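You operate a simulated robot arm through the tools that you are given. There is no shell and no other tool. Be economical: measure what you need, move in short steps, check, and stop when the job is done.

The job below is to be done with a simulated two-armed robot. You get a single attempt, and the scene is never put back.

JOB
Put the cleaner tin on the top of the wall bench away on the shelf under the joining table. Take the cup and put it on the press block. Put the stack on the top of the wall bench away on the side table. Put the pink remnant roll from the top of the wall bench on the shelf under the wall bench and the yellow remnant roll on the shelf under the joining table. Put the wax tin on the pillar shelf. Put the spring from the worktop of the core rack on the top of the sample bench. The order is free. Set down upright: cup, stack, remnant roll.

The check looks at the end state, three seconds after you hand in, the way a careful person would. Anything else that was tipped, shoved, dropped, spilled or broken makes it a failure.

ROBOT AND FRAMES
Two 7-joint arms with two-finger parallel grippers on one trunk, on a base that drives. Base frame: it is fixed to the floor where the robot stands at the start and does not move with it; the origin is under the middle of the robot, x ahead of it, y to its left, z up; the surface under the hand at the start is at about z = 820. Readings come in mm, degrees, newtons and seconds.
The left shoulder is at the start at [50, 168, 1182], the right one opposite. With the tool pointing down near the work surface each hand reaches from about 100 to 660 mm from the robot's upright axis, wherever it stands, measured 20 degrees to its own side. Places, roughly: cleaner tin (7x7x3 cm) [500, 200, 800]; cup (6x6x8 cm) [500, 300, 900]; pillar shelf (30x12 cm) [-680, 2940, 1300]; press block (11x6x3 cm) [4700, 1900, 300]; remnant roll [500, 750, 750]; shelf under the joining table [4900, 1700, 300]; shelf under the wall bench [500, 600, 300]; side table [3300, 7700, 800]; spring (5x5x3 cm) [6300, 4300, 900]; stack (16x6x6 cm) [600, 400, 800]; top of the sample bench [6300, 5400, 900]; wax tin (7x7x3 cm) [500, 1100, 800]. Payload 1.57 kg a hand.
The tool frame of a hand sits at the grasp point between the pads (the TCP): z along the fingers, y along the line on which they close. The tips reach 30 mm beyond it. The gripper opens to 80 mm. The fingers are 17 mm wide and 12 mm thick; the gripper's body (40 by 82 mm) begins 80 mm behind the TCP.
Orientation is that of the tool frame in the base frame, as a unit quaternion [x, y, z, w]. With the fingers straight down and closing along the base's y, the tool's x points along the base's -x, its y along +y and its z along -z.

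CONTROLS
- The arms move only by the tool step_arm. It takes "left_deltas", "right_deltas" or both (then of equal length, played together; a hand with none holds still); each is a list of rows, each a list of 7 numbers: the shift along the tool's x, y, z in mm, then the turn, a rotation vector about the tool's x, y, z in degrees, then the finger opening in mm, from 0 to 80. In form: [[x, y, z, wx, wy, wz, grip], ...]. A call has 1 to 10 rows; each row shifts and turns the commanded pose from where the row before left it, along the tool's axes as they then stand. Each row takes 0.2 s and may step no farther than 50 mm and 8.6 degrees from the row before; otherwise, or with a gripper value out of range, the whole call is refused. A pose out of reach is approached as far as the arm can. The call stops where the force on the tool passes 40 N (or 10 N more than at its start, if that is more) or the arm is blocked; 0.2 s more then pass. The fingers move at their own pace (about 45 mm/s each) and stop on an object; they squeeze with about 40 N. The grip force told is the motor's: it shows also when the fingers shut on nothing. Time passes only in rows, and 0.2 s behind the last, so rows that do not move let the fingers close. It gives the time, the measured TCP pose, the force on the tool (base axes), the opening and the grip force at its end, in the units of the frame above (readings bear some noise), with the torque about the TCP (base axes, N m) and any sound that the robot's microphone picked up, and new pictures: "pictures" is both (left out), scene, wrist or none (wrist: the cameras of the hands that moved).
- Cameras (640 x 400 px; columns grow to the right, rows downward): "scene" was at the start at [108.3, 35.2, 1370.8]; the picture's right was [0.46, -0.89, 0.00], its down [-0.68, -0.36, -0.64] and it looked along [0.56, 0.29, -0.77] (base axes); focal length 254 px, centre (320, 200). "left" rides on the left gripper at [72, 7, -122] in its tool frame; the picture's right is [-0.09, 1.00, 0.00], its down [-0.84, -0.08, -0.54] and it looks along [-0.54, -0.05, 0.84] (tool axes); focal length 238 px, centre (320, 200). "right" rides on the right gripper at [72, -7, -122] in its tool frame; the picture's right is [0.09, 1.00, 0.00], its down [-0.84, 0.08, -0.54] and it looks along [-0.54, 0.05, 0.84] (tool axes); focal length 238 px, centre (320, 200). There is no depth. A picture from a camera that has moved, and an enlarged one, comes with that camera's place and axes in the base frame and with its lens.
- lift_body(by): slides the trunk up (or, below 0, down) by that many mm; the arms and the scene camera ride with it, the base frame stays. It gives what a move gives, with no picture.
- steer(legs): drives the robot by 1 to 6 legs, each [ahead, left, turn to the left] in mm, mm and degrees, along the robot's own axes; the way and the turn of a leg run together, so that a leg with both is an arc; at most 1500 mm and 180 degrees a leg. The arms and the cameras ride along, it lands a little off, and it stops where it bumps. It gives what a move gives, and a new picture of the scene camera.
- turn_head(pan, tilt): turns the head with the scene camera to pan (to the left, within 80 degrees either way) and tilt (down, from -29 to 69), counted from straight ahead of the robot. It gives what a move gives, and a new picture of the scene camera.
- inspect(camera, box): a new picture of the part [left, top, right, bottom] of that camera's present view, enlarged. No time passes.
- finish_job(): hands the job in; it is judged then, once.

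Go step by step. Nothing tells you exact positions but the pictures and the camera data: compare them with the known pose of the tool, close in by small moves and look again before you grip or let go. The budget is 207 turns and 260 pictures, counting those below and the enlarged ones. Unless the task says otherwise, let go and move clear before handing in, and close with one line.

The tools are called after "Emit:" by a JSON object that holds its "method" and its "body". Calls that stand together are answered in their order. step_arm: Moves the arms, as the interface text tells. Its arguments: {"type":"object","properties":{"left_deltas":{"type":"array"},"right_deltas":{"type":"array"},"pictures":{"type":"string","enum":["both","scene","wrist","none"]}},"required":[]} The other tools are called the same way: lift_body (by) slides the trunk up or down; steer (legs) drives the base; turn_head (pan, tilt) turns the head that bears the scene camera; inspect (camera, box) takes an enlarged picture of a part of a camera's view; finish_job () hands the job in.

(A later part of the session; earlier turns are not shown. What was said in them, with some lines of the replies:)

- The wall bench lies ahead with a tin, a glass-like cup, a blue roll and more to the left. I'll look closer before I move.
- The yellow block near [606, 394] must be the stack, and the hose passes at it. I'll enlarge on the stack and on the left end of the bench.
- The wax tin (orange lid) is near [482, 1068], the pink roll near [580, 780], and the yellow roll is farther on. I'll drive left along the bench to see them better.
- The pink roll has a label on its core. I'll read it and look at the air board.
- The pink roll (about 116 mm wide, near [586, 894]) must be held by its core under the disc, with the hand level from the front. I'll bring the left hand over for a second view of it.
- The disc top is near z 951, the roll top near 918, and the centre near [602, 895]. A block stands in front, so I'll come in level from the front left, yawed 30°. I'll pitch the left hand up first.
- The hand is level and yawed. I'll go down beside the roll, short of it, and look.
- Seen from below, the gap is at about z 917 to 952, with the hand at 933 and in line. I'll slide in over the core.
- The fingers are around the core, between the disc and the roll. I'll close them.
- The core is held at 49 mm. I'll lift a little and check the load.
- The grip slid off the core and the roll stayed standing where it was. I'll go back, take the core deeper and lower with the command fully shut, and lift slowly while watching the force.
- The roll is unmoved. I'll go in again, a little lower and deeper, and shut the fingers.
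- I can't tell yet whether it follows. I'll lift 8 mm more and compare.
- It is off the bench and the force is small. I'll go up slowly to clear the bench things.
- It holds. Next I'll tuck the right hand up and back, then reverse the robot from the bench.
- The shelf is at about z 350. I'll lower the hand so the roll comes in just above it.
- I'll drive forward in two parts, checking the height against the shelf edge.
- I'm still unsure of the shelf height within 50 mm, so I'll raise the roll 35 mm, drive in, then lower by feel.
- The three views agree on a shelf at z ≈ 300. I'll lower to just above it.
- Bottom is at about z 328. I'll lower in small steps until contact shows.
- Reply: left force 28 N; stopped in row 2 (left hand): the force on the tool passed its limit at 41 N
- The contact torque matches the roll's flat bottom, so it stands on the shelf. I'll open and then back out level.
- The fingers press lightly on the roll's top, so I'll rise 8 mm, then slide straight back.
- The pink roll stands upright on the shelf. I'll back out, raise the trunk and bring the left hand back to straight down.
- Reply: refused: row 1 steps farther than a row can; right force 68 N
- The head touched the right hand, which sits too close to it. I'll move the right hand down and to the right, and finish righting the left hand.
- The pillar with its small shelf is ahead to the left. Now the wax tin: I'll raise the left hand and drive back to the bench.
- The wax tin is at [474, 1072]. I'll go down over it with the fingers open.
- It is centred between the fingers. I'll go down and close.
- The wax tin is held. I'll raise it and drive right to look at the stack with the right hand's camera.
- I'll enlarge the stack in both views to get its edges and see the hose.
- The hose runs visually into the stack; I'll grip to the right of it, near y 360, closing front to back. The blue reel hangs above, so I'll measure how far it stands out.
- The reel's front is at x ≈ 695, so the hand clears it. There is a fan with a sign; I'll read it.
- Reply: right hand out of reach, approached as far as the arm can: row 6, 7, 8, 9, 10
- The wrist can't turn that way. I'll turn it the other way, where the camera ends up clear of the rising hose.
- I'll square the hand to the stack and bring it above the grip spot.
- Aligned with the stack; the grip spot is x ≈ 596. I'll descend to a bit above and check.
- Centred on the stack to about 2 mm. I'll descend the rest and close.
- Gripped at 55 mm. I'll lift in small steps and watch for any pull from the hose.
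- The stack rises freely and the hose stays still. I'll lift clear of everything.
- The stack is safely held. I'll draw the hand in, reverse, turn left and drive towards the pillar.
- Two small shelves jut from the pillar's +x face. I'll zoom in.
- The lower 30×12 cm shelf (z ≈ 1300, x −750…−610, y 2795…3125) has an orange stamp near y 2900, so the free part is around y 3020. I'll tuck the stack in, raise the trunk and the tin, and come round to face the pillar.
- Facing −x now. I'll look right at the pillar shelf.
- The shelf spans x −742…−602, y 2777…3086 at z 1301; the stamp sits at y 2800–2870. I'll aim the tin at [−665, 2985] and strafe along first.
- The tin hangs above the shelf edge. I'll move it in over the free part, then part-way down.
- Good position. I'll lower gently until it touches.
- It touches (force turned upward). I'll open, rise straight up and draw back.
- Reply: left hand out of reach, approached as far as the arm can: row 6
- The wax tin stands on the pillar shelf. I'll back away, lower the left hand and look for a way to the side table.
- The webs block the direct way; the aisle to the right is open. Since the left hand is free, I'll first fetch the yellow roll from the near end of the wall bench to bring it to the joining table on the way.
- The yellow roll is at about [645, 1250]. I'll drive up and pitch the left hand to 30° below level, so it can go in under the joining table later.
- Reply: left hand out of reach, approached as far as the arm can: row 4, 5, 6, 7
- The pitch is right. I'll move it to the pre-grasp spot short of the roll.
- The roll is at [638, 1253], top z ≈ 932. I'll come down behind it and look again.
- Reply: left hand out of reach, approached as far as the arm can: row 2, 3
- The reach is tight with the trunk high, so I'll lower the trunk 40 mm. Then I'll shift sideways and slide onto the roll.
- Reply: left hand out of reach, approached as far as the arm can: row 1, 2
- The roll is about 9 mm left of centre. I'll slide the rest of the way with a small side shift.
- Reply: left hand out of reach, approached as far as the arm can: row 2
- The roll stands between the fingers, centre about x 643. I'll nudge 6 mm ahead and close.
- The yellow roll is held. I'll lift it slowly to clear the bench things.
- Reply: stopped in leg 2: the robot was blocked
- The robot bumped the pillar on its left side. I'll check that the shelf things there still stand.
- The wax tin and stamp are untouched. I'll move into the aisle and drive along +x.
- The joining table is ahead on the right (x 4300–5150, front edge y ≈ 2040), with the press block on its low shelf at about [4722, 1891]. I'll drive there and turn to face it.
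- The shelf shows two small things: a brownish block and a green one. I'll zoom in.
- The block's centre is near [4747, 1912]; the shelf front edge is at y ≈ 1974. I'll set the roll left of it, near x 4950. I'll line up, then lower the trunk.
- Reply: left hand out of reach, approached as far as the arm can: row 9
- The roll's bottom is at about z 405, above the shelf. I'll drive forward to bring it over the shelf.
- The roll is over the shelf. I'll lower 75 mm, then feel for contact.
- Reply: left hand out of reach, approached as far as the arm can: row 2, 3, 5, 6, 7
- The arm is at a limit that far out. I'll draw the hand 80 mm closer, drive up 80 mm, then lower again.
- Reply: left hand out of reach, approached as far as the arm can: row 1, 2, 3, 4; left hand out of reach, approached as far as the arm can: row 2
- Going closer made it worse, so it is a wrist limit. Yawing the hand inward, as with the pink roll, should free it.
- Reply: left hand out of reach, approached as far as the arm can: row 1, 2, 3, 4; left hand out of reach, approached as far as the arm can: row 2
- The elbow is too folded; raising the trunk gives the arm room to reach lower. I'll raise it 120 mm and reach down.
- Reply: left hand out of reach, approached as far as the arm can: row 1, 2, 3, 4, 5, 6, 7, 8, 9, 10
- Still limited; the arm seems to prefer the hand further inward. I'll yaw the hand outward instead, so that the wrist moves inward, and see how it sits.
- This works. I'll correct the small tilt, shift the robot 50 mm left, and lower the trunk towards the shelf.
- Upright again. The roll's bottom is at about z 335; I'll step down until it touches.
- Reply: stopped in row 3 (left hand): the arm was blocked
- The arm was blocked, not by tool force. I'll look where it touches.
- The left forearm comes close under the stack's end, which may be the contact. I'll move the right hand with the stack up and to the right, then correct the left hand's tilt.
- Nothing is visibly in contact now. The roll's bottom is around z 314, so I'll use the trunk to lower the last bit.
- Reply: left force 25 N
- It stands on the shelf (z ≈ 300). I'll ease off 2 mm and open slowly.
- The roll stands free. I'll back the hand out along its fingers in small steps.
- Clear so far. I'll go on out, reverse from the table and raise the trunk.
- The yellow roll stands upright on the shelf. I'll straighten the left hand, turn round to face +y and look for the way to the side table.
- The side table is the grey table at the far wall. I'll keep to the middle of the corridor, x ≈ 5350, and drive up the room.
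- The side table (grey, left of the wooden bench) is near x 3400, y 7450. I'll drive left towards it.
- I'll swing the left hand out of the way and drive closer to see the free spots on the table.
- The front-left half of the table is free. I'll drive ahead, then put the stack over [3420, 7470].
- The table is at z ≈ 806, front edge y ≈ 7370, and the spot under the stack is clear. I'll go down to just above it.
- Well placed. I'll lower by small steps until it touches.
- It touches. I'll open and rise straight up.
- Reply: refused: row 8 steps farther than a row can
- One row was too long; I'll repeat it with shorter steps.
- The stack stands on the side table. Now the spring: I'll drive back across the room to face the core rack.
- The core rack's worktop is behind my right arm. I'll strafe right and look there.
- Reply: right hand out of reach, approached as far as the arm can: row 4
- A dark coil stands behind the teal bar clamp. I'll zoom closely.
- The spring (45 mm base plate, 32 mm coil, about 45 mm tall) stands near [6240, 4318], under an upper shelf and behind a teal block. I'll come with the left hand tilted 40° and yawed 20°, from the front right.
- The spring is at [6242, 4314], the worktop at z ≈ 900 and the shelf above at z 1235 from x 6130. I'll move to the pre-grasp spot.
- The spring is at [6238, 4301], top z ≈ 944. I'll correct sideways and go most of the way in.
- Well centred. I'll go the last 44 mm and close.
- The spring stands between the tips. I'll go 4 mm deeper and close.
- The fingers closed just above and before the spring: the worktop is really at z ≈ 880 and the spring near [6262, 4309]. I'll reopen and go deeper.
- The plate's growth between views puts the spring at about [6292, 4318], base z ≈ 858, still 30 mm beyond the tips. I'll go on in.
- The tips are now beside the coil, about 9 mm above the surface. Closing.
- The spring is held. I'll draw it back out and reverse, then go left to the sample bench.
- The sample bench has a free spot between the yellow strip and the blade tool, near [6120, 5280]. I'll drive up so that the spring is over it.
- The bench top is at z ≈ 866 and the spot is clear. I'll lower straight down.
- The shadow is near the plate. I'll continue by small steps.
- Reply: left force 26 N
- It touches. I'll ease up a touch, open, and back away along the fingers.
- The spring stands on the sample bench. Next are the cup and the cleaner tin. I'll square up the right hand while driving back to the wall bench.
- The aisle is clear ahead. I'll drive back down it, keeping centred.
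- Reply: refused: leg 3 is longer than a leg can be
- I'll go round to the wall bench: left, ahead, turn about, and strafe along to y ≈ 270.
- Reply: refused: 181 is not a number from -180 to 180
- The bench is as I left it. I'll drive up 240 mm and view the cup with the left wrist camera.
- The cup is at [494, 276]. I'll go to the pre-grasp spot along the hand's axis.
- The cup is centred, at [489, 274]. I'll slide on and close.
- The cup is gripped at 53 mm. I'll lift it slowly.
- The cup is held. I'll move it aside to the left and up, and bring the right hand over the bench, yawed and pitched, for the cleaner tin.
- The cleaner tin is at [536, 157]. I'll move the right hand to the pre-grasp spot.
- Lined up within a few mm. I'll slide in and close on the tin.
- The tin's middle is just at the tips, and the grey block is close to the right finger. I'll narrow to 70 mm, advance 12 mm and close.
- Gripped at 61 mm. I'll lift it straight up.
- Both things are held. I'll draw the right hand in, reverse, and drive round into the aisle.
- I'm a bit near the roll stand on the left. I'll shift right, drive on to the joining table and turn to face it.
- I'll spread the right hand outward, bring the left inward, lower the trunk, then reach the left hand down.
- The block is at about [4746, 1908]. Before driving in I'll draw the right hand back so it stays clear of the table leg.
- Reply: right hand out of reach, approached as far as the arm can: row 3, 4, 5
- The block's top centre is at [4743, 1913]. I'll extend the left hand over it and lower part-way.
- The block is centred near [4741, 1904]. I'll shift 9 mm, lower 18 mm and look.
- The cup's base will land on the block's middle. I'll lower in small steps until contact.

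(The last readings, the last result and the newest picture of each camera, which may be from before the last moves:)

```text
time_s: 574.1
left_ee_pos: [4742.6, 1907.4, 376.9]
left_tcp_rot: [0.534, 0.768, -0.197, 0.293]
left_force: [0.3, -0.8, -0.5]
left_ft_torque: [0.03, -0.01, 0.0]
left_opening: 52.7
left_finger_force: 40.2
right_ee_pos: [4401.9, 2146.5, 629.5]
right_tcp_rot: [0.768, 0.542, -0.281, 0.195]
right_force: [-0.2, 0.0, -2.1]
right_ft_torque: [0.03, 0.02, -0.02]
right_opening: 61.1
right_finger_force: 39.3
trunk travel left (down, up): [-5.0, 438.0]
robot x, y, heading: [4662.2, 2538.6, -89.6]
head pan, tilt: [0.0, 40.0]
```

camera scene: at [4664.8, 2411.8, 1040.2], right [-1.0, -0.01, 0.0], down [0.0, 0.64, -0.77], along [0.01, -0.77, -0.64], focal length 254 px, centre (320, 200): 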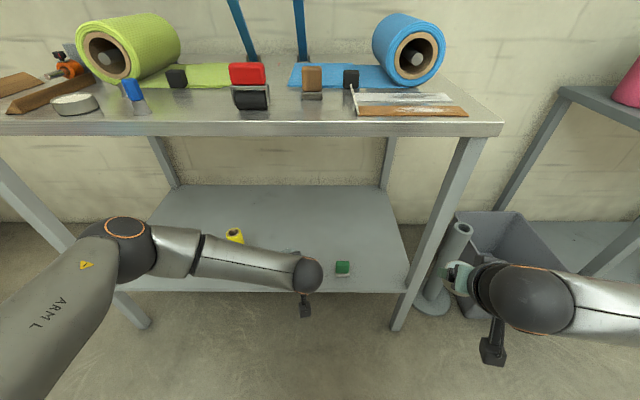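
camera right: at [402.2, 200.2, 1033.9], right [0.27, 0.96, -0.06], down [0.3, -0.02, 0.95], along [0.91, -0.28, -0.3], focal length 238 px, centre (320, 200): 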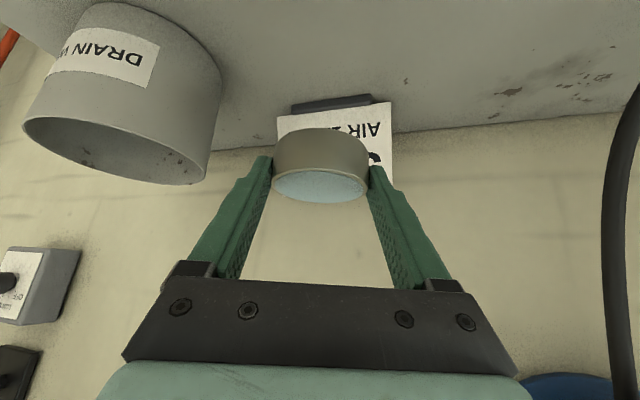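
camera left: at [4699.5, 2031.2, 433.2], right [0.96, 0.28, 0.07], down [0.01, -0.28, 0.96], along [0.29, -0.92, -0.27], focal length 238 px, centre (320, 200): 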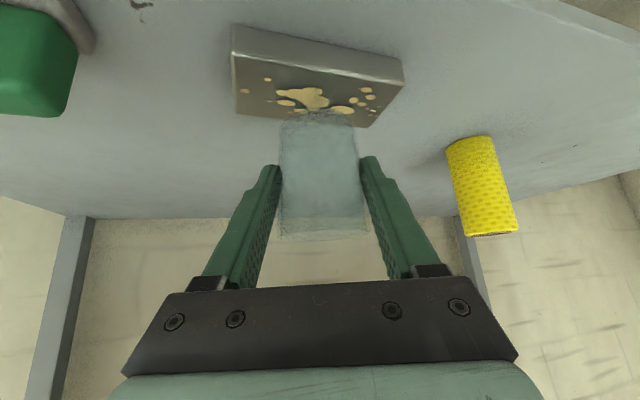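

Emit:
{"method": "step_arm", "body": {"left_deltas": [[1.4, 0, 1.5, 0, 0, 0, 30], [1.4, 0, 1.5, 0, 0, 0, 30], [0, 0, 0, 0, 0, 0, 30]], "pictures": "none"}}

Emit:
{"method": "step_arm", "body": {"left_deltas": [[1.4, 0, 1.5, 0, 0, 0, 30], [0.7, 0, 0.8, 0, 0, 0, 30], [0, 0, 0, 0, 0, 0, 30]], "pictures": "wrist"}}

```text
time_s: 575.0
left_ee_pos: [4742.5, 1906.7, 378.4]
left_tcp_rot: [0.535, 0.767, -0.198, 0.293]
left_force: [0.6, -0.2, 0.0]
left_ft_torque: [-0.02, 0.02, 0.02]
left_opening: 52.5
left_finger_force: 39.6
left hand out of reach, approached as far as the arm can: row 2
right_ee_pos: [4401.0, 2146.2, 629.4]
right_tcp_rot: [0.769, 0.54, -0.282, 0.195]
right_force: [-0.7, 0.9, -1.8]
right_ft_torque: [0.03, -0.04, 0.0]
right_opening: 61.0
right_finger_force: 40.5
trunk travel left (down, up): [-5.0, 438.0]
robot x, y, heading: [4664.3, 2538.9, -89.4]
head pan, tilt: [0.0, 40.0]
```

```text
time_s: 575.8
left_ee_pos: [4743.2, 1907.8, 376.0]
left_tcp_rot: [0.535, 0.767, -0.198, 0.293]
left_force: [0.1, -0.4, 0.3]
left_ft_torque: [-0.02, 0.0, -0.01]
left_opening: 53.1
left_finger_force: 40.3
right_ee_pos: [4401.3, 2145.7, 629.5]
right_tcp_rot: [0.768, 0.541, -0.282, 0.195]
right_force: [0.1, -0.4, -2.4]
right_ft_torque: [0.05, 0.0, 0.03]
right_opening: 61.2
right_finger_force: 40.2
trunk travel left (down, up): [-5.0, 438.0]
robot x, y, heading: [4664.5, 2534.9, -89.3]
head pan, tilt: [0.0, 40.0]
camera left: at [4701.2, 2033.5, 420.2], right [0.96, 0.28, 0.07], down [0.01, -0.28, 0.96], along [0.29, -0.92, -0.27], focal length 238 px, centre (320, 200)
```

left: 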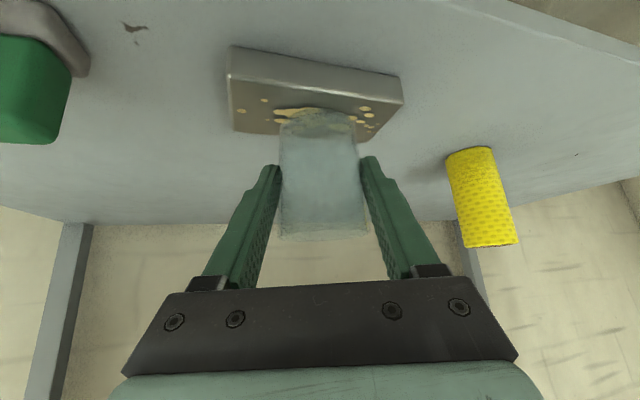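

The base now coincides with the block's top centre. The arm is at its limit, so I'll use the trunk for the last mm.

Emit:
{"method": "lift_body", "body": {"by": -2.5}}

Emit:
{"method": "lift_body", "body": {"by": -2}}

```text
time_s: 576.3
left_ee_pos: [4741.9, 1906.9, 373.9]
left_tcp_rot: [0.534, 0.768, -0.197, 0.292]
left_force: [0.7, -0.5, -0.8]
left_ft_torque: [0.02, -0.04, -0.02]
left_opening: 52.7
left_finger_force: 40.0
right_ee_pos: [4401.4, 2146.0, 626.4]
right_tcp_rot: [0.768, 0.541, -0.282, 0.195]
right_force: [0.3, 0.8, -1.6]
right_ft_torque: [0.04, 0.04, 0.0]
right_opening: 61.0
right_finger_force: 40.0
trunk travel left (down, up): [-2.0, 441.0]
robot x, y, heading: [4662.0, 2535.3, -89.7]
head pan, tilt: [0.0, 40.0]
```

```text
time_s: 576.8
left_ee_pos: [4743.2, 1907.7, 371.9]
left_tcp_rot: [0.535, 0.767, -0.199, 0.294]
left_force: [-0.3, 0.5, 3.3]
left_ft_torque: [-0.04, 0.05, -0.01]
left_opening: 52.2
left_finger_force: 40.6
right_ee_pos: [4401.7, 2146.1, 625.6]
right_tcp_rot: [0.769, 0.54, -0.281, 0.194]
right_force: [-1.3, -0.2, -2.2]
right_ft_torque: [0.02, -0.04, -0.02]
right_opening: 61.2
right_finger_force: 39.5
trunk travel left (down, up): [0.0, 443.0]
robot x, y, heading: [4662.3, 2537.6, -89.7]
head pan, tilt: [0.0, 40.0]
```

Contact with no torque, so it stands square on the block. I'll open and back off along the fingers.

Emit:
{"method": "step_arm", "body": {"left_deltas": [[0, 0, 0, 0, 0, 0, 56], [0, 0, 0, 0, 0, 0, 64], [0, 0, 0, 0, 0, 0, 72], [0, 0, 0, 0, 0, 0, 80], [0, 0, 0, 0, 0, 0, 80], [0, 0, -8, 0, 0, 0, 80], [0, 0, -15, 0, 0, 0, 80], [0, 0, -20, 0, 0, 0, 80]], "pictures": "wrist"}}

```text
time_s: 578.6
left_ee_pos: [4733.2, 1933.5, 404.6]
left_tcp_rot: [0.534, 0.768, -0.197, 0.293]
left_force: [-0.3, -0.7, 0.6]
left_ft_torque: [0.01, 0.02, 0.0]
left_opening: 80.0
left_finger_force: 0.0
right_ee_pos: [4402.4, 2146.4, 624.5]
right_tcp_rot: [0.769, 0.541, -0.281, 0.195]
right_force: [-0.4, -0.1, -1.7]
right_ft_torque: [0.03, 0.0, -0.02]
right_opening: 61.4
right_finger_force: 40.3
trunk travel left (down, up): [0.0, 443.0]
robot x, y, heading: [4666.3, 2538.5, -89.8]
head pan, tilt: [0.0, 40.0]
camera left: at [4691.6, 2060.0, 448.7], right [0.96, 0.28, 0.07], down [0.01, -0.28, 0.96], along [0.29, -0.92, -0.27], focal length 238 px, centre (320, 200)
```

left: 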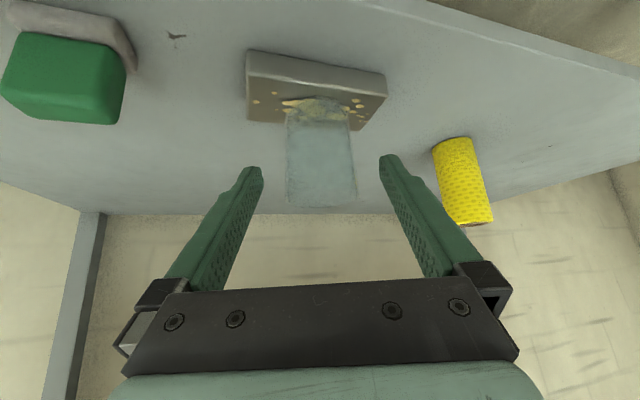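

The cup stands on the press block. I'll back off fully, reverse, swing the left hand out of the way, and bring the right hand round to test how low it can reach.

Emit:
{"method": "step_arm", "body": {"left_deltas": [[0, 0, -30, 0, 0, 0, 80], [0, 0, -30, 0, 0, 0, 80], [0, 0, -30, 0, 0, 0, 80]], "pictures": "none"}}

Emit:
{"method": "steer", "body": {"legs": [[-330, 0, 0]]}}

Emit:
{"method": "step_arm", "body": {"left_deltas": [[-23, 32, -8, 0, 0, 0, 80], [-23, 32, -8, 0, 0, 0, 80], [-23, 32, -8, 0, 0, 0, 80], [-23, 32, -8, 0, 0, 0, 80], [-23, 32, -8, 0, 0, 0, 80], [-23, 32, -8, 0, 0, 0, 80], [-23, 32, -8, 0, 0, 0, 80]], "pictures": "none"}}

Emit:
{"method": "step_arm", "body": {"right_deltas": [[-12, 38, 10, 0, 0, 0, 30], [-12, 38, 10, 0, 0, 0, 30], [-12, 38, 10, 0, 0, 0, 30], [-12, 38, 10, 0, 0, 0, 30], [-12, 38, 10, 0, 0, 0, 30], [-12, 38, 10, 0, 0, 0, 30], [0, 0, 0, 4.3, 0, 5.1, 30], [0, 0, 0, 4.3, 0, 5.1, 30], [0, 0, 0, 4.3, 0, 5.1, 30]], "pictures": "none"}}

Emit:
{"method": "inspect", "body": {"camera": "scene", "box": [160, 120, 480, 320]}}

```text
time_s: 579.4
left_ee_pos: [4712.4, 1989.3, 472.3]
left_tcp_rot: [0.534, 0.768, -0.198, 0.293]
left_force: [0.4, 0.2, 0.2]
left_ft_torque: [-0.02, -0.01, 0.03]
left_opening: 79.9
left_finger_force: 0.1
right_ee_pos: [4401.2, 2144.9, 624.2]
right_tcp_rot: [0.769, 0.54, -0.281, 0.194]
right_force: [-0.3, 0.3, -2.3]
right_ft_torque: [0.03, -0.02, -0.02]
right_opening: 61.1
right_finger_force: 40.3
trunk travel left (down, up): [0.0, 443.0]
robot x, y, heading: [4664.1, 2539.2, -89.7]
head pan, tilt: [0.0, 40.0]
```

```text
time_s: 581.6
left_ee_pos: [4709.1, 2317.9, 472.5]
left_tcp_rot: [0.535, 0.768, -0.198, 0.292]
left_force: [-1.3, -1.0, 0.2]
left_ft_torque: [-0.01, 0.0, -0.02]
left_opening: 80.0
left_finger_force: 0.1
right_ee_pos: [4398.9, 2475.2, 624.0]
right_tcp_rot: [0.769, 0.54, -0.282, 0.194]
right_force: [-0.4, -0.3, -2.4]
right_ft_torque: [0.03, -0.05, 0.01]
right_opening: 61.0
right_finger_force: 39.8
trunk travel left (down, up): [0.0, 443.0]
robot x, y, heading: [4661.6, 2866.6, -89.6]
head pan, tilt: [0.0, 40.0]
camera scene: at [4662.3, 2740.4, 1035.7], right [-1.0, -0.01, 0.0], down [0.0, 0.64, -0.77], along [0.01, -0.77, -0.64], focal length 254 px, centre (320, 200)
```

scene: 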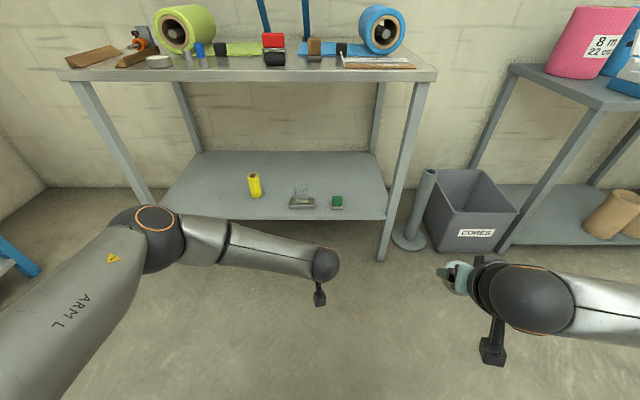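

```text
time_s: 583.2
left_ee_pos: [4946.7, 2317.1, 621.5]
left_tcp_rot: [0.536, 0.767, -0.197, 0.293]
left_force: [-0.4, -0.1, -0.4]
left_ft_torque: [0.0, -0.01, 0.01]
left_opening: 79.9
left_finger_force: 0.0
right_ee_pos: [4398.4, 2473.9, 625.9]
right_tcp_rot: [0.769, 0.541, -0.281, 0.194]
right_force: [-0.3, 0.8, -2.7]
right_ft_torque: [0.03, -0.01, 0.0]
right_opening: 61.2
right_finger_force: 40.0
trunk travel left (down, up): [0.0, 443.0]
robot x, y, heading: [4658.4, 2862.5, -89.7]
head pan, tilt: [0.0, 40.0]
```

```text
time_s: 585.2
left_ee_pos: [4947.7, 2317.6, 621.8]
left_tcp_rot: [0.535, 0.767, -0.198, 0.293]
left_force: [-0.8, -0.7, 0.5]
left_ft_torque: [-0.03, -0.03, -0.02]
left_opening: 80.0
left_finger_force: 0.1
right_ee_pos: [4580.8, 2308.1, 623.7]
right_tcp_rot: [0.851, 0.398, -0.312, 0.143]
right_force: [-0.2, 0.0, -2.0]
right_ft_torque: [0.03, -0.02, -0.04]
right_opening: 61.3
right_finger_force: 39.8
trunk travel left (down, up): [0.0, 443.0]
robot x, y, heading: [4659.5, 2865.4, -89.5]
head pan, tilt: [0.0, 40.0]
```

```text
2.00 times, centred on (320, 220) of scene
camera zoom: at [4662.3, 2740.4, 1035.7], right [-1.0, -0.01, 0.0], down [0.0, 0.64, -0.77], along [0.01, -0.77, -0.64], focal length 509 px, centre (320, 160)
```

zoom: 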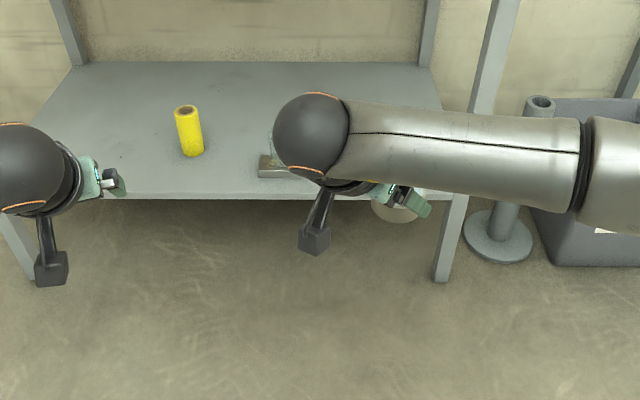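

Now I'll test lowering the right hand in free space.

Emit:
{"method": "step_arm", "body": {"right_deltas": [[16, 0, 19, 0, 0, 0, 30], [16, 0, 19, 0, 0, 0, 30], [16, 0, 19, 0, 0, 0, 30], [16, 0, 19, 0, 0, 0, 30], [16, 0, 19, 0, 0, 0, 30], [16, 0, 19, 0, 0, 0, 30], [16, 0, 19, 0, 0, 0, 30], [16, 0, 19, 0, 0, 0, 30], [16, 0, 19, 0, 0, 0, 30], [10, 0, 12, 0, 0, 0, 30]], "pictures": "none"}}

Emit:
{"method": "step_arm", "body": {"right_deltas": [[10, 0, 12, 0, 0, 0, 30], [6, 0, 8, 0, 0, 0, 30], [0, 0, 0, 0, 0, 0, 30]], "pictures": "none"}}

```text
time_s: 587.4
left_ee_pos: [4947.8, 2315.9, 620.6]
left_tcp_rot: [0.534, 0.768, -0.198, 0.293]
left_force: [-0.3, 0.2, -0.6]
left_ft_torque: [-0.03, 0.02, -0.03]
left_opening: 80.1
left_finger_force: 0.1
right_ee_pos: [4579.7, 2311.0, 384.0]
right_tcp_rot: [0.851, 0.398, -0.312, 0.143]
right_force: [0.3, -0.3, -2.9]
right_ft_torque: [0.04, -0.05, 0.04]
right_opening: 61.1
right_finger_force: 40.0
trunk travel left (down, up): [0.0, 443.0]
robot x, y, heading: [4660.0, 2866.2, -89.8]
head pan, tilt: [0.0, 40.0]
```

```text
time_s: 588.2
left_ee_pos: [4948.5, 2316.4, 620.9]
left_tcp_rot: [0.536, 0.767, -0.198, 0.292]
left_force: [-0.1, -1.4, 0.2]
left_ft_torque: [0.01, 0.01, -0.02]
left_opening: 80.3
left_finger_force: 0.1
right_ee_pos: [4579.8, 2309.9, 360.5]
right_tcp_rot: [0.85, 0.399, -0.312, 0.142]
right_force: [0.0, 0.1, -2.7]
right_ft_torque: [0.02, -0.03, 0.04]
right_opening: 61.2
right_finger_force: 40.3
trunk travel left (down, up): [0.0, 443.0]
robot x, y, heading: [4661.1, 2869.2, -89.5]
head pan, tilt: [0.0, 40.0]
```

No limit so far. A bit further.

Emit:
{"method": "step_arm", "body": {"right_deltas": [[6.5, 0, 7.7, 0, 0, 0, 30], [6.5, 0, 7.7, 0, 0, 0, 30], [6.5, 0, 7.7, 0, 0, 0, 30], [6.5, 0, 7.7, 0, 0, 0, 30], [0, 0, 0, 0, 0, 0, 30]], "pictures": "none"}}

```text
time_s: 589.4
left_ee_pos: [4947.2, 2317.0, 621.5]
left_tcp_rot: [0.535, 0.767, -0.199, 0.293]
left_force: [-1.0, 0.9, -0.1]
left_ft_torque: [0.05, 0.0, -0.01]
left_opening: 80.0
left_finger_force: 0.0
right_ee_pos: [4579.3, 2311.5, 321.8]
right_tcp_rot: [0.851, 0.4, -0.311, 0.142]
right_force: [0.6, 0.2, -2.4]
right_ft_torque: [-0.01, -0.04, 0.02]
right_opening: 61.3
right_finger_force: 40.0
right hand out of reach, approached as far as the arm can: row 4
trunk travel left (down, up): [0.0, 443.0]
robot x, y, heading: [4662.8, 2864.7, -89.5]
head pan, tilt: [0.0, 40.0]
```

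It reaches low enough (322). I'll raise it again, tuck the left hand back and up, then drive to the left part of the table, for a spot near [5090, 1880].

Emit:
{"method": "step_arm", "body": {"right_deltas": [[-13, 0, -15.3, 0, 0, 0, 30], [-13, 0, -15.3, 0, 0, 0, 30], [-13, 0, -15.3, 0, 0, 0, 30], [-10, 0, -12, 0, 0, 0, 30], [0, 0, 0, 0, 0, 0, 30], [0, 0, 0, 0, 0, 0, 30], [0, 0, 0, 0, 0, 0, 30], [0, 0, 0, 0, 0, 0, 30]], "left_deltas": [[-22, 0, -25, 0, 0, 0, 60], [-22, 0, -25, 0, 0, 0, 60], [-22, 0, -25, 0, 0, 0, 60], [34, 17, -30, 0, 0, 0, 60], [34, 17, -30, 0, 0, 0, 60], [34, 17, -30, 0, 0, 0, 60], [34, 17, -30, 0, 0, 0, 60], [34, 17, -30, 0, 0, 0, 60]], "pictures": "none"}}

Emit:
{"method": "steer", "body": {"legs": [[0, 515, -0.3], [250, 0, 0]]}}

```text
time_s: 591.2
left_ee_pos: [4948.2, 2482.0, 742.1]
left_tcp_rot: [0.535, 0.768, -0.197, 0.292]
left_force: [-0.3, 0.1, 0.0]
left_ft_torque: [-0.03, 0.0, 0.04]
left_opening: 60.0
left_finger_force: 0.1
left hand out of reach, approached as far as the arm can: row 7, 8
right_ee_pos: [4580.3, 2309.8, 398.8]
right_tcp_rot: [0.85, 0.398, -0.313, 0.143]
right_force: [-0.1, 0.0, -2.6]
right_ft_torque: [0.0, -0.02, -0.01]
right_opening: 61.4
right_finger_force: 40.0
trunk travel left (down, up): [0.0, 443.0]
robot x, y, heading: [4660.9, 2865.9, -89.6]
head pan, tilt: [0.0, 40.0]
```

```text
time_s: 597.6
left_ee_pos: [5467.2, 2241.9, 741.9]
left_tcp_rot: [0.533, 0.769, -0.197, 0.292]
left_force: [0.0, 0.6, 0.6]
left_ft_torque: [0.02, 0.02, -0.05]
left_opening: 60.2
left_finger_force: 0.2
right_ee_pos: [5100.1, 2068.5, 398.0]
right_tcp_rot: [0.85, 0.401, -0.311, 0.143]
right_force: [0.2, 0.4, -2.6]
right_ft_torque: [0.04, 0.02, 0.01]
right_opening: 61.1
right_finger_force: 40.4
trunk travel left (down, up): [0.0, 443.0]
robot x, y, heading: [5173.4, 2622.7, -89.2]
head pan, tilt: [0.0, 40.0]
camera scene: at [5179.0, 2499.9, 1035.7], right [-1.0, -0.01, 0.0], down [-0.01, 0.64, -0.77], along [0.01, -0.77, -0.64], focal length 254 px, centre (320, 200)
```

scene: 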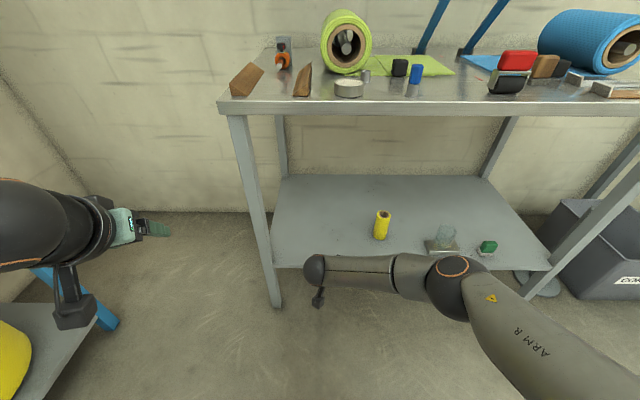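

The left elbow would come near the blue rack, so I'll shift 45 mm right first, then drive in.

Emit:
{"method": "steer", "body": {"legs": [[0, -50, -0.5], [170, 0, 0]]}}

Emit:
{"method": "inspect", "body": {"camera": "right", "box": [0, 0, 640, 400]}}

```text
time_s: 599.8
left_ee_pos: [5413.9, 2070.7, 741.8]
left_tcp_rot: [0.537, 0.767, -0.198, 0.291]
left_force: [-0.1, 0.0, -0.7]
left_ft_torque: [0.02, 0.03, -0.04]
left_opening: 60.1
left_finger_force: 0.0
right_ee_pos: [5045.0, 1901.0, 397.8]
right_tcp_rot: [0.852, 0.397, -0.312, 0.141]
right_force: [1.2, -0.1, -2.6]
right_ft_torque: [-0.01, 0.01, -0.01]
right_opening: 61.1
right_finger_force: 40.3
trunk travel left (down, up): [0.0, 443.0]
robot x, y, heading: [5132.2, 2456.9, -90.0]
head pan, tilt: [0.0, 40.0]
camera scene: at [5128.8, 2331.1, 1035.7], right [-1.0, 0.0, 0.0], down [0.0, 0.64, -0.77], along [0.0, -0.77, -0.64], focal length 254 px, centre (320, 200)
```

scene: 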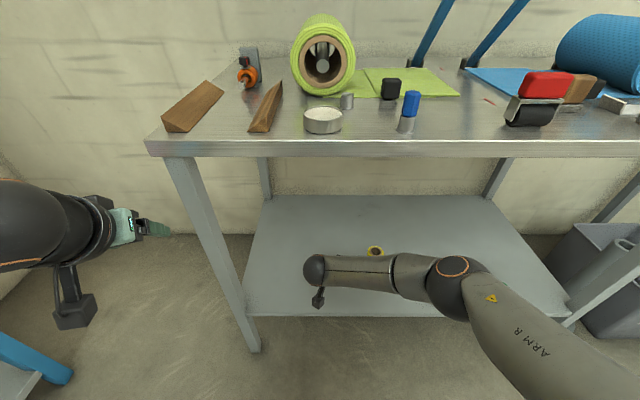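

```text
1.00 times, centred on (320, 200) of right (not enlarged: the box is as wide or as high as the picture)
camera zoom: at [5126.5, 2006.9, 445.4], right [0.81, -0.59, -0.07], down [-0.12, -0.28, 0.95], along [-0.58, -0.76, -0.3], focal length 238 px, centre (320, 200)
```

zoom: 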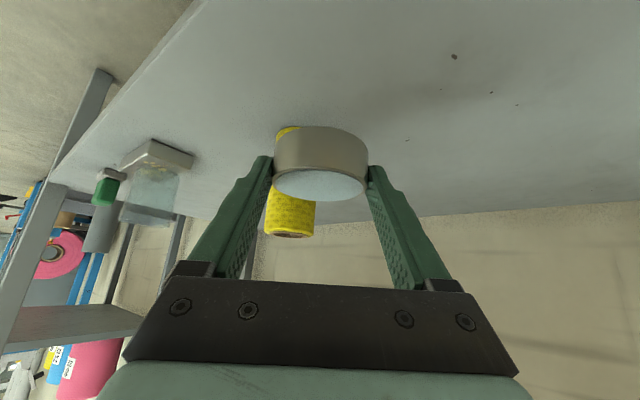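

The spot is clear; the yellow roll is behind by more than 70 mm. I'll lower the tin.

Emit:
{"method": "step_arm", "body": {"right_deltas": [[8, 0, 9.5, 0, 0, 0, 30], [8, 0, 9.5, 0, 0, 0, 30], [8, 0, 9.5, 0, 0, 0, 30], [6.5, 0, 7.7, 0, 0, 0, 30], [0, 0, 0, 0, 0, 0, 30]], "pictures": "none"}}

Emit:
{"method": "step_arm", "body": {"right_deltas": [[2.6, 0, 3.1, 0, 0, 0, 30], [2.6, 0, 3.1, 0, 0, 0, 30], [1.9, 0, 2.3, 0, 0, 0, 30], [0, 0, 0, 0, 0, 0, 30]], "pictures": "none"}}

```text
time_s: 601.0
left_ee_pos: [5413.3, 2070.0, 741.7]
left_tcp_rot: [0.537, 0.766, -0.198, 0.292]
left_force: [0.1, -0.2, 0.0]
left_ft_torque: [0.0, -0.02, -0.01]
left_opening: 60.0
left_finger_force: 0.0
right_ee_pos: [5045.2, 1901.1, 351.1]
right_tcp_rot: [0.851, 0.398, -0.312, 0.142]
right_force: [0.0, -0.5, -2.4]
right_ft_torque: [0.0, -0.02, 0.02]
right_opening: 61.2
right_finger_force: 39.5
trunk travel left (down, up): [0.0, 443.0]
robot x, y, heading: [5126.2, 2456.3, -89.9]
head pan, tilt: [0.0, 40.0]
```

```text
time_s: 602.0
left_ee_pos: [5412.6, 2069.9, 742.1]
left_tcp_rot: [0.537, 0.766, -0.199, 0.291]
left_force: [0.6, 0.6, 0.4]
left_ft_torque: [0.03, 0.04, 0.02]
left_opening: 59.8
left_finger_force: 0.0
right_ee_pos: [5044.4, 1900.0, 339.7]
right_tcp_rot: [0.851, 0.397, -0.312, 0.142]
right_force: [-0.1, -0.4, -1.9]
right_ft_torque: [0.01, 0.0, 0.0]
right_opening: 61.3
right_finger_force: 40.0
trunk travel left (down, up): [0.0, 443.0]
robot x, y, heading: [5125.0, 2460.8, -89.7]
head pan, tilt: [0.0, 40.0]
```

Emit:
{"method": "step_arm", "body": {"right_deltas": [[1.9, 0, 2.3, 0, 0, 0, 30], [1.3, 0, 1.5, 0, 0, 0, 30], [0, 0, 0, 0, 0, 0, 30]], "pictures": "none"}}

Emit:
{"method": "step_arm", "body": {"right_deltas": [[1.3, 0, 1.5, 0, 0, 0, 30], [1.3, 0, 1.5, 0, 0, 0, 30], [0, 0, 0, 0, 0, 0, 30]], "pictures": "wrist"}}

```text
time_s: 602.8
left_ee_pos: [5412.7, 2070.4, 742.1]
left_tcp_rot: [0.537, 0.766, -0.199, 0.291]
left_force: [0.3, -0.6, -0.7]
left_ft_torque: [-0.02, 0.01, -0.04]
left_opening: 60.1
left_finger_force: 0.1
right_ee_pos: [5045.0, 1901.2, 334.3]
right_tcp_rot: [0.851, 0.397, -0.312, 0.142]
right_force: [0.3, 0.2, -2.1]
right_ft_torque: [0.02, 0.0, 0.0]
right_opening: 61.0
right_finger_force: 40.5
trunk travel left (down, up): [0.0, 443.0]
robot x, y, heading: [5125.3, 2455.6, -90.1]
head pan, tilt: [0.0, 40.0]
```

```text
time_s: 603.6
left_ee_pos: [5413.0, 2071.3, 742.2]
left_tcp_rot: [0.537, 0.766, -0.199, 0.293]
left_force: [0.4, 0.3, -0.7]
left_ft_torque: [-0.03, -0.04, -0.05]
left_opening: 59.6
left_finger_force: 0.0
right_ee_pos: [5044.6, 1899.9, 333.3]
right_tcp_rot: [0.851, 0.397, -0.314, 0.143]
right_force: [-0.6, 2.6, 14.5]
right_ft_torque: [-0.17, -0.33, 0.07]
right_opening: 61.4
right_finger_force: 39.8
trunk travel left (down, up): [0.0, 443.0]
robot x, y, heading: [5126.4, 2455.2, -89.8]
head pan, tilt: [0.0, 40.0]
camera right: at [5126.2, 2006.8, 379.9], right [0.81, -0.59, -0.06], down [-0.12, -0.27, 0.95], along [-0.58, -0.76, -0.29], focal length 238 px, centre (320, 200)
```

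right: 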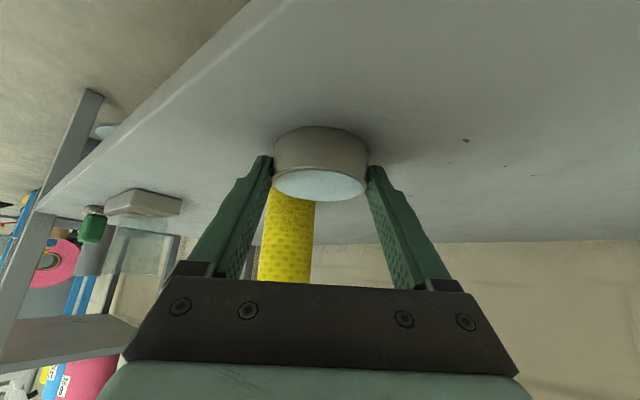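

The tin touches the shelf. I'll open and back off along the fingers.

Emit:
{"method": "step_arm", "body": {"right_deltas": [[-0.7, 0, -0.8, 0, 0, 0, 64], [0, 0, 0, 0, 0, 0, 74], [0, 0, 0, 0, 0, 0, 78], [0, 0, -10, 0, 0, 0, 78], [0, 0, -20, 0, 0, 0, 78], [0, 0, -30, 0, 0, 0, 78], [0, 0, -30, 0, 0, 0, 78], [0, 0, -30, 0, 0, 0, 78]], "pictures": "wrist"}}

```text
time_s: 605.4
left_ee_pos: [5412.8, 2070.8, 742.6]
left_tcp_rot: [0.538, 0.766, -0.198, 0.29]
left_force: [-1.0, -0.1, -0.3]
left_ft_torque: [0.0, 0.01, -0.04]
left_opening: 60.0
left_finger_force: 0.0
right_ee_pos: [5094.6, 1960.1, 425.7]
right_tcp_rot: [0.851, 0.397, -0.312, 0.142]
right_force: [-0.6, -0.4, -0.3]
right_ft_torque: [-0.05, -0.04, 0.0]
right_opening: 78.0
right_finger_force: 0.2
trunk travel left (down, up): [0.0, 443.0]
robot x, y, heading: [5124.9, 2460.2, -89.9]
head pan, tilt: [0.0, 40.0]
camera right: at [5176.9, 2065.8, 471.5], right [0.81, -0.59, -0.07], down [-0.12, -0.28, 0.95], along [-0.58, -0.76, -0.3], focal length 238 px, centre (320, 200)
```

right: 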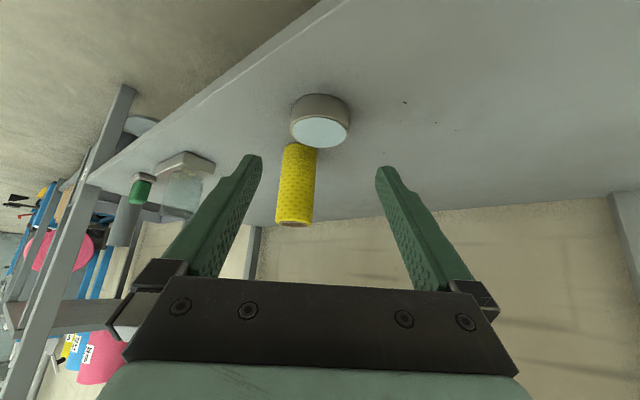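

The tin stands on the shelf with the roll and cup undisturbed. I'll reverse and take a final look at the shelf.

Emit:
{"method": "steer", "body": {"legs": [[-400, 0, 0]]}}

Emit:
{"method": "inspect", "body": {"camera": "scene", "box": [240, 140, 560, 300]}}

```text
time_s: 607.8
left_ee_pos: [5411.8, 2456.2, 741.9]
left_tcp_rot: [0.538, 0.765, -0.199, 0.292]
left_force: [-0.3, 0.1, 0.1]
left_ft_torque: [0.03, -0.01, 0.02]
left_opening: 60.1
left_finger_force: 0.1
right_ee_pos: [5093.4, 2345.0, 424.9]
right_tcp_rot: [0.852, 0.396, -0.313, 0.141]
right_force: [0.0, 0.5, 0.5]
right_ft_torque: [0.01, 0.02, -0.02]
right_opening: 78.1
right_finger_force: 0.0
trunk travel left (down, up): [0.0, 443.0]
robot x, y, heading: [5124.5, 2841.1, -90.0]
head pan, tilt: [0.0, 40.0]
camera scene: at [5127.9, 2718.0, 1035.7], right [-1.0, 0.0, 0.0], down [0.0, 0.64, -0.77], along [0.0, -0.77, -0.64], focal length 254 px, centre (320, 200)
```

scene: 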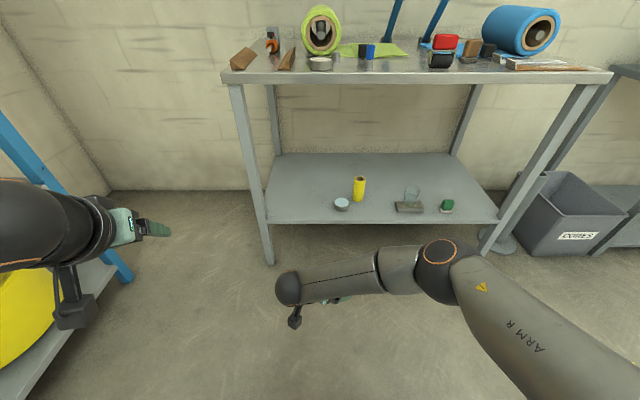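

```text
2.00 times, centred on (400, 220) of scene
camera zoom: at [5127.9, 2718.0, 1035.7], right [-1.0, 0.0, 0.0], down [0.0, 0.64, -0.77], along [0.0, -0.77, -0.64], focal length 509 px, centre (160, 160)
```

zoom: 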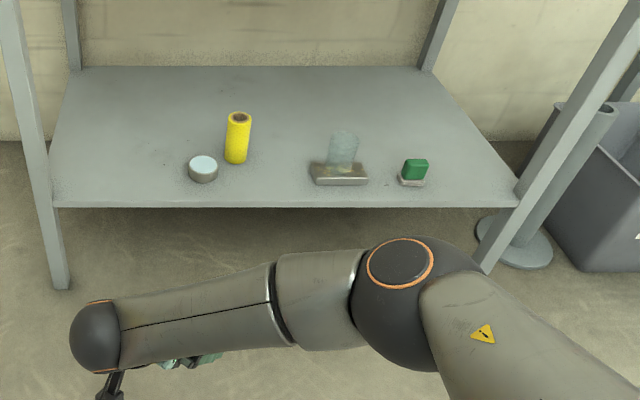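

Tin, yellow roll and cup all stand as they should, and everything else on the list is done. Both hands are empty and clear, so I'm handing in.

Emit:
{"method": "finish_job", "body": {}}

```text
The job is handed in.
```

All seven items are at their named places and the job is handed in; the cup, stack and both rolls were set down upright.
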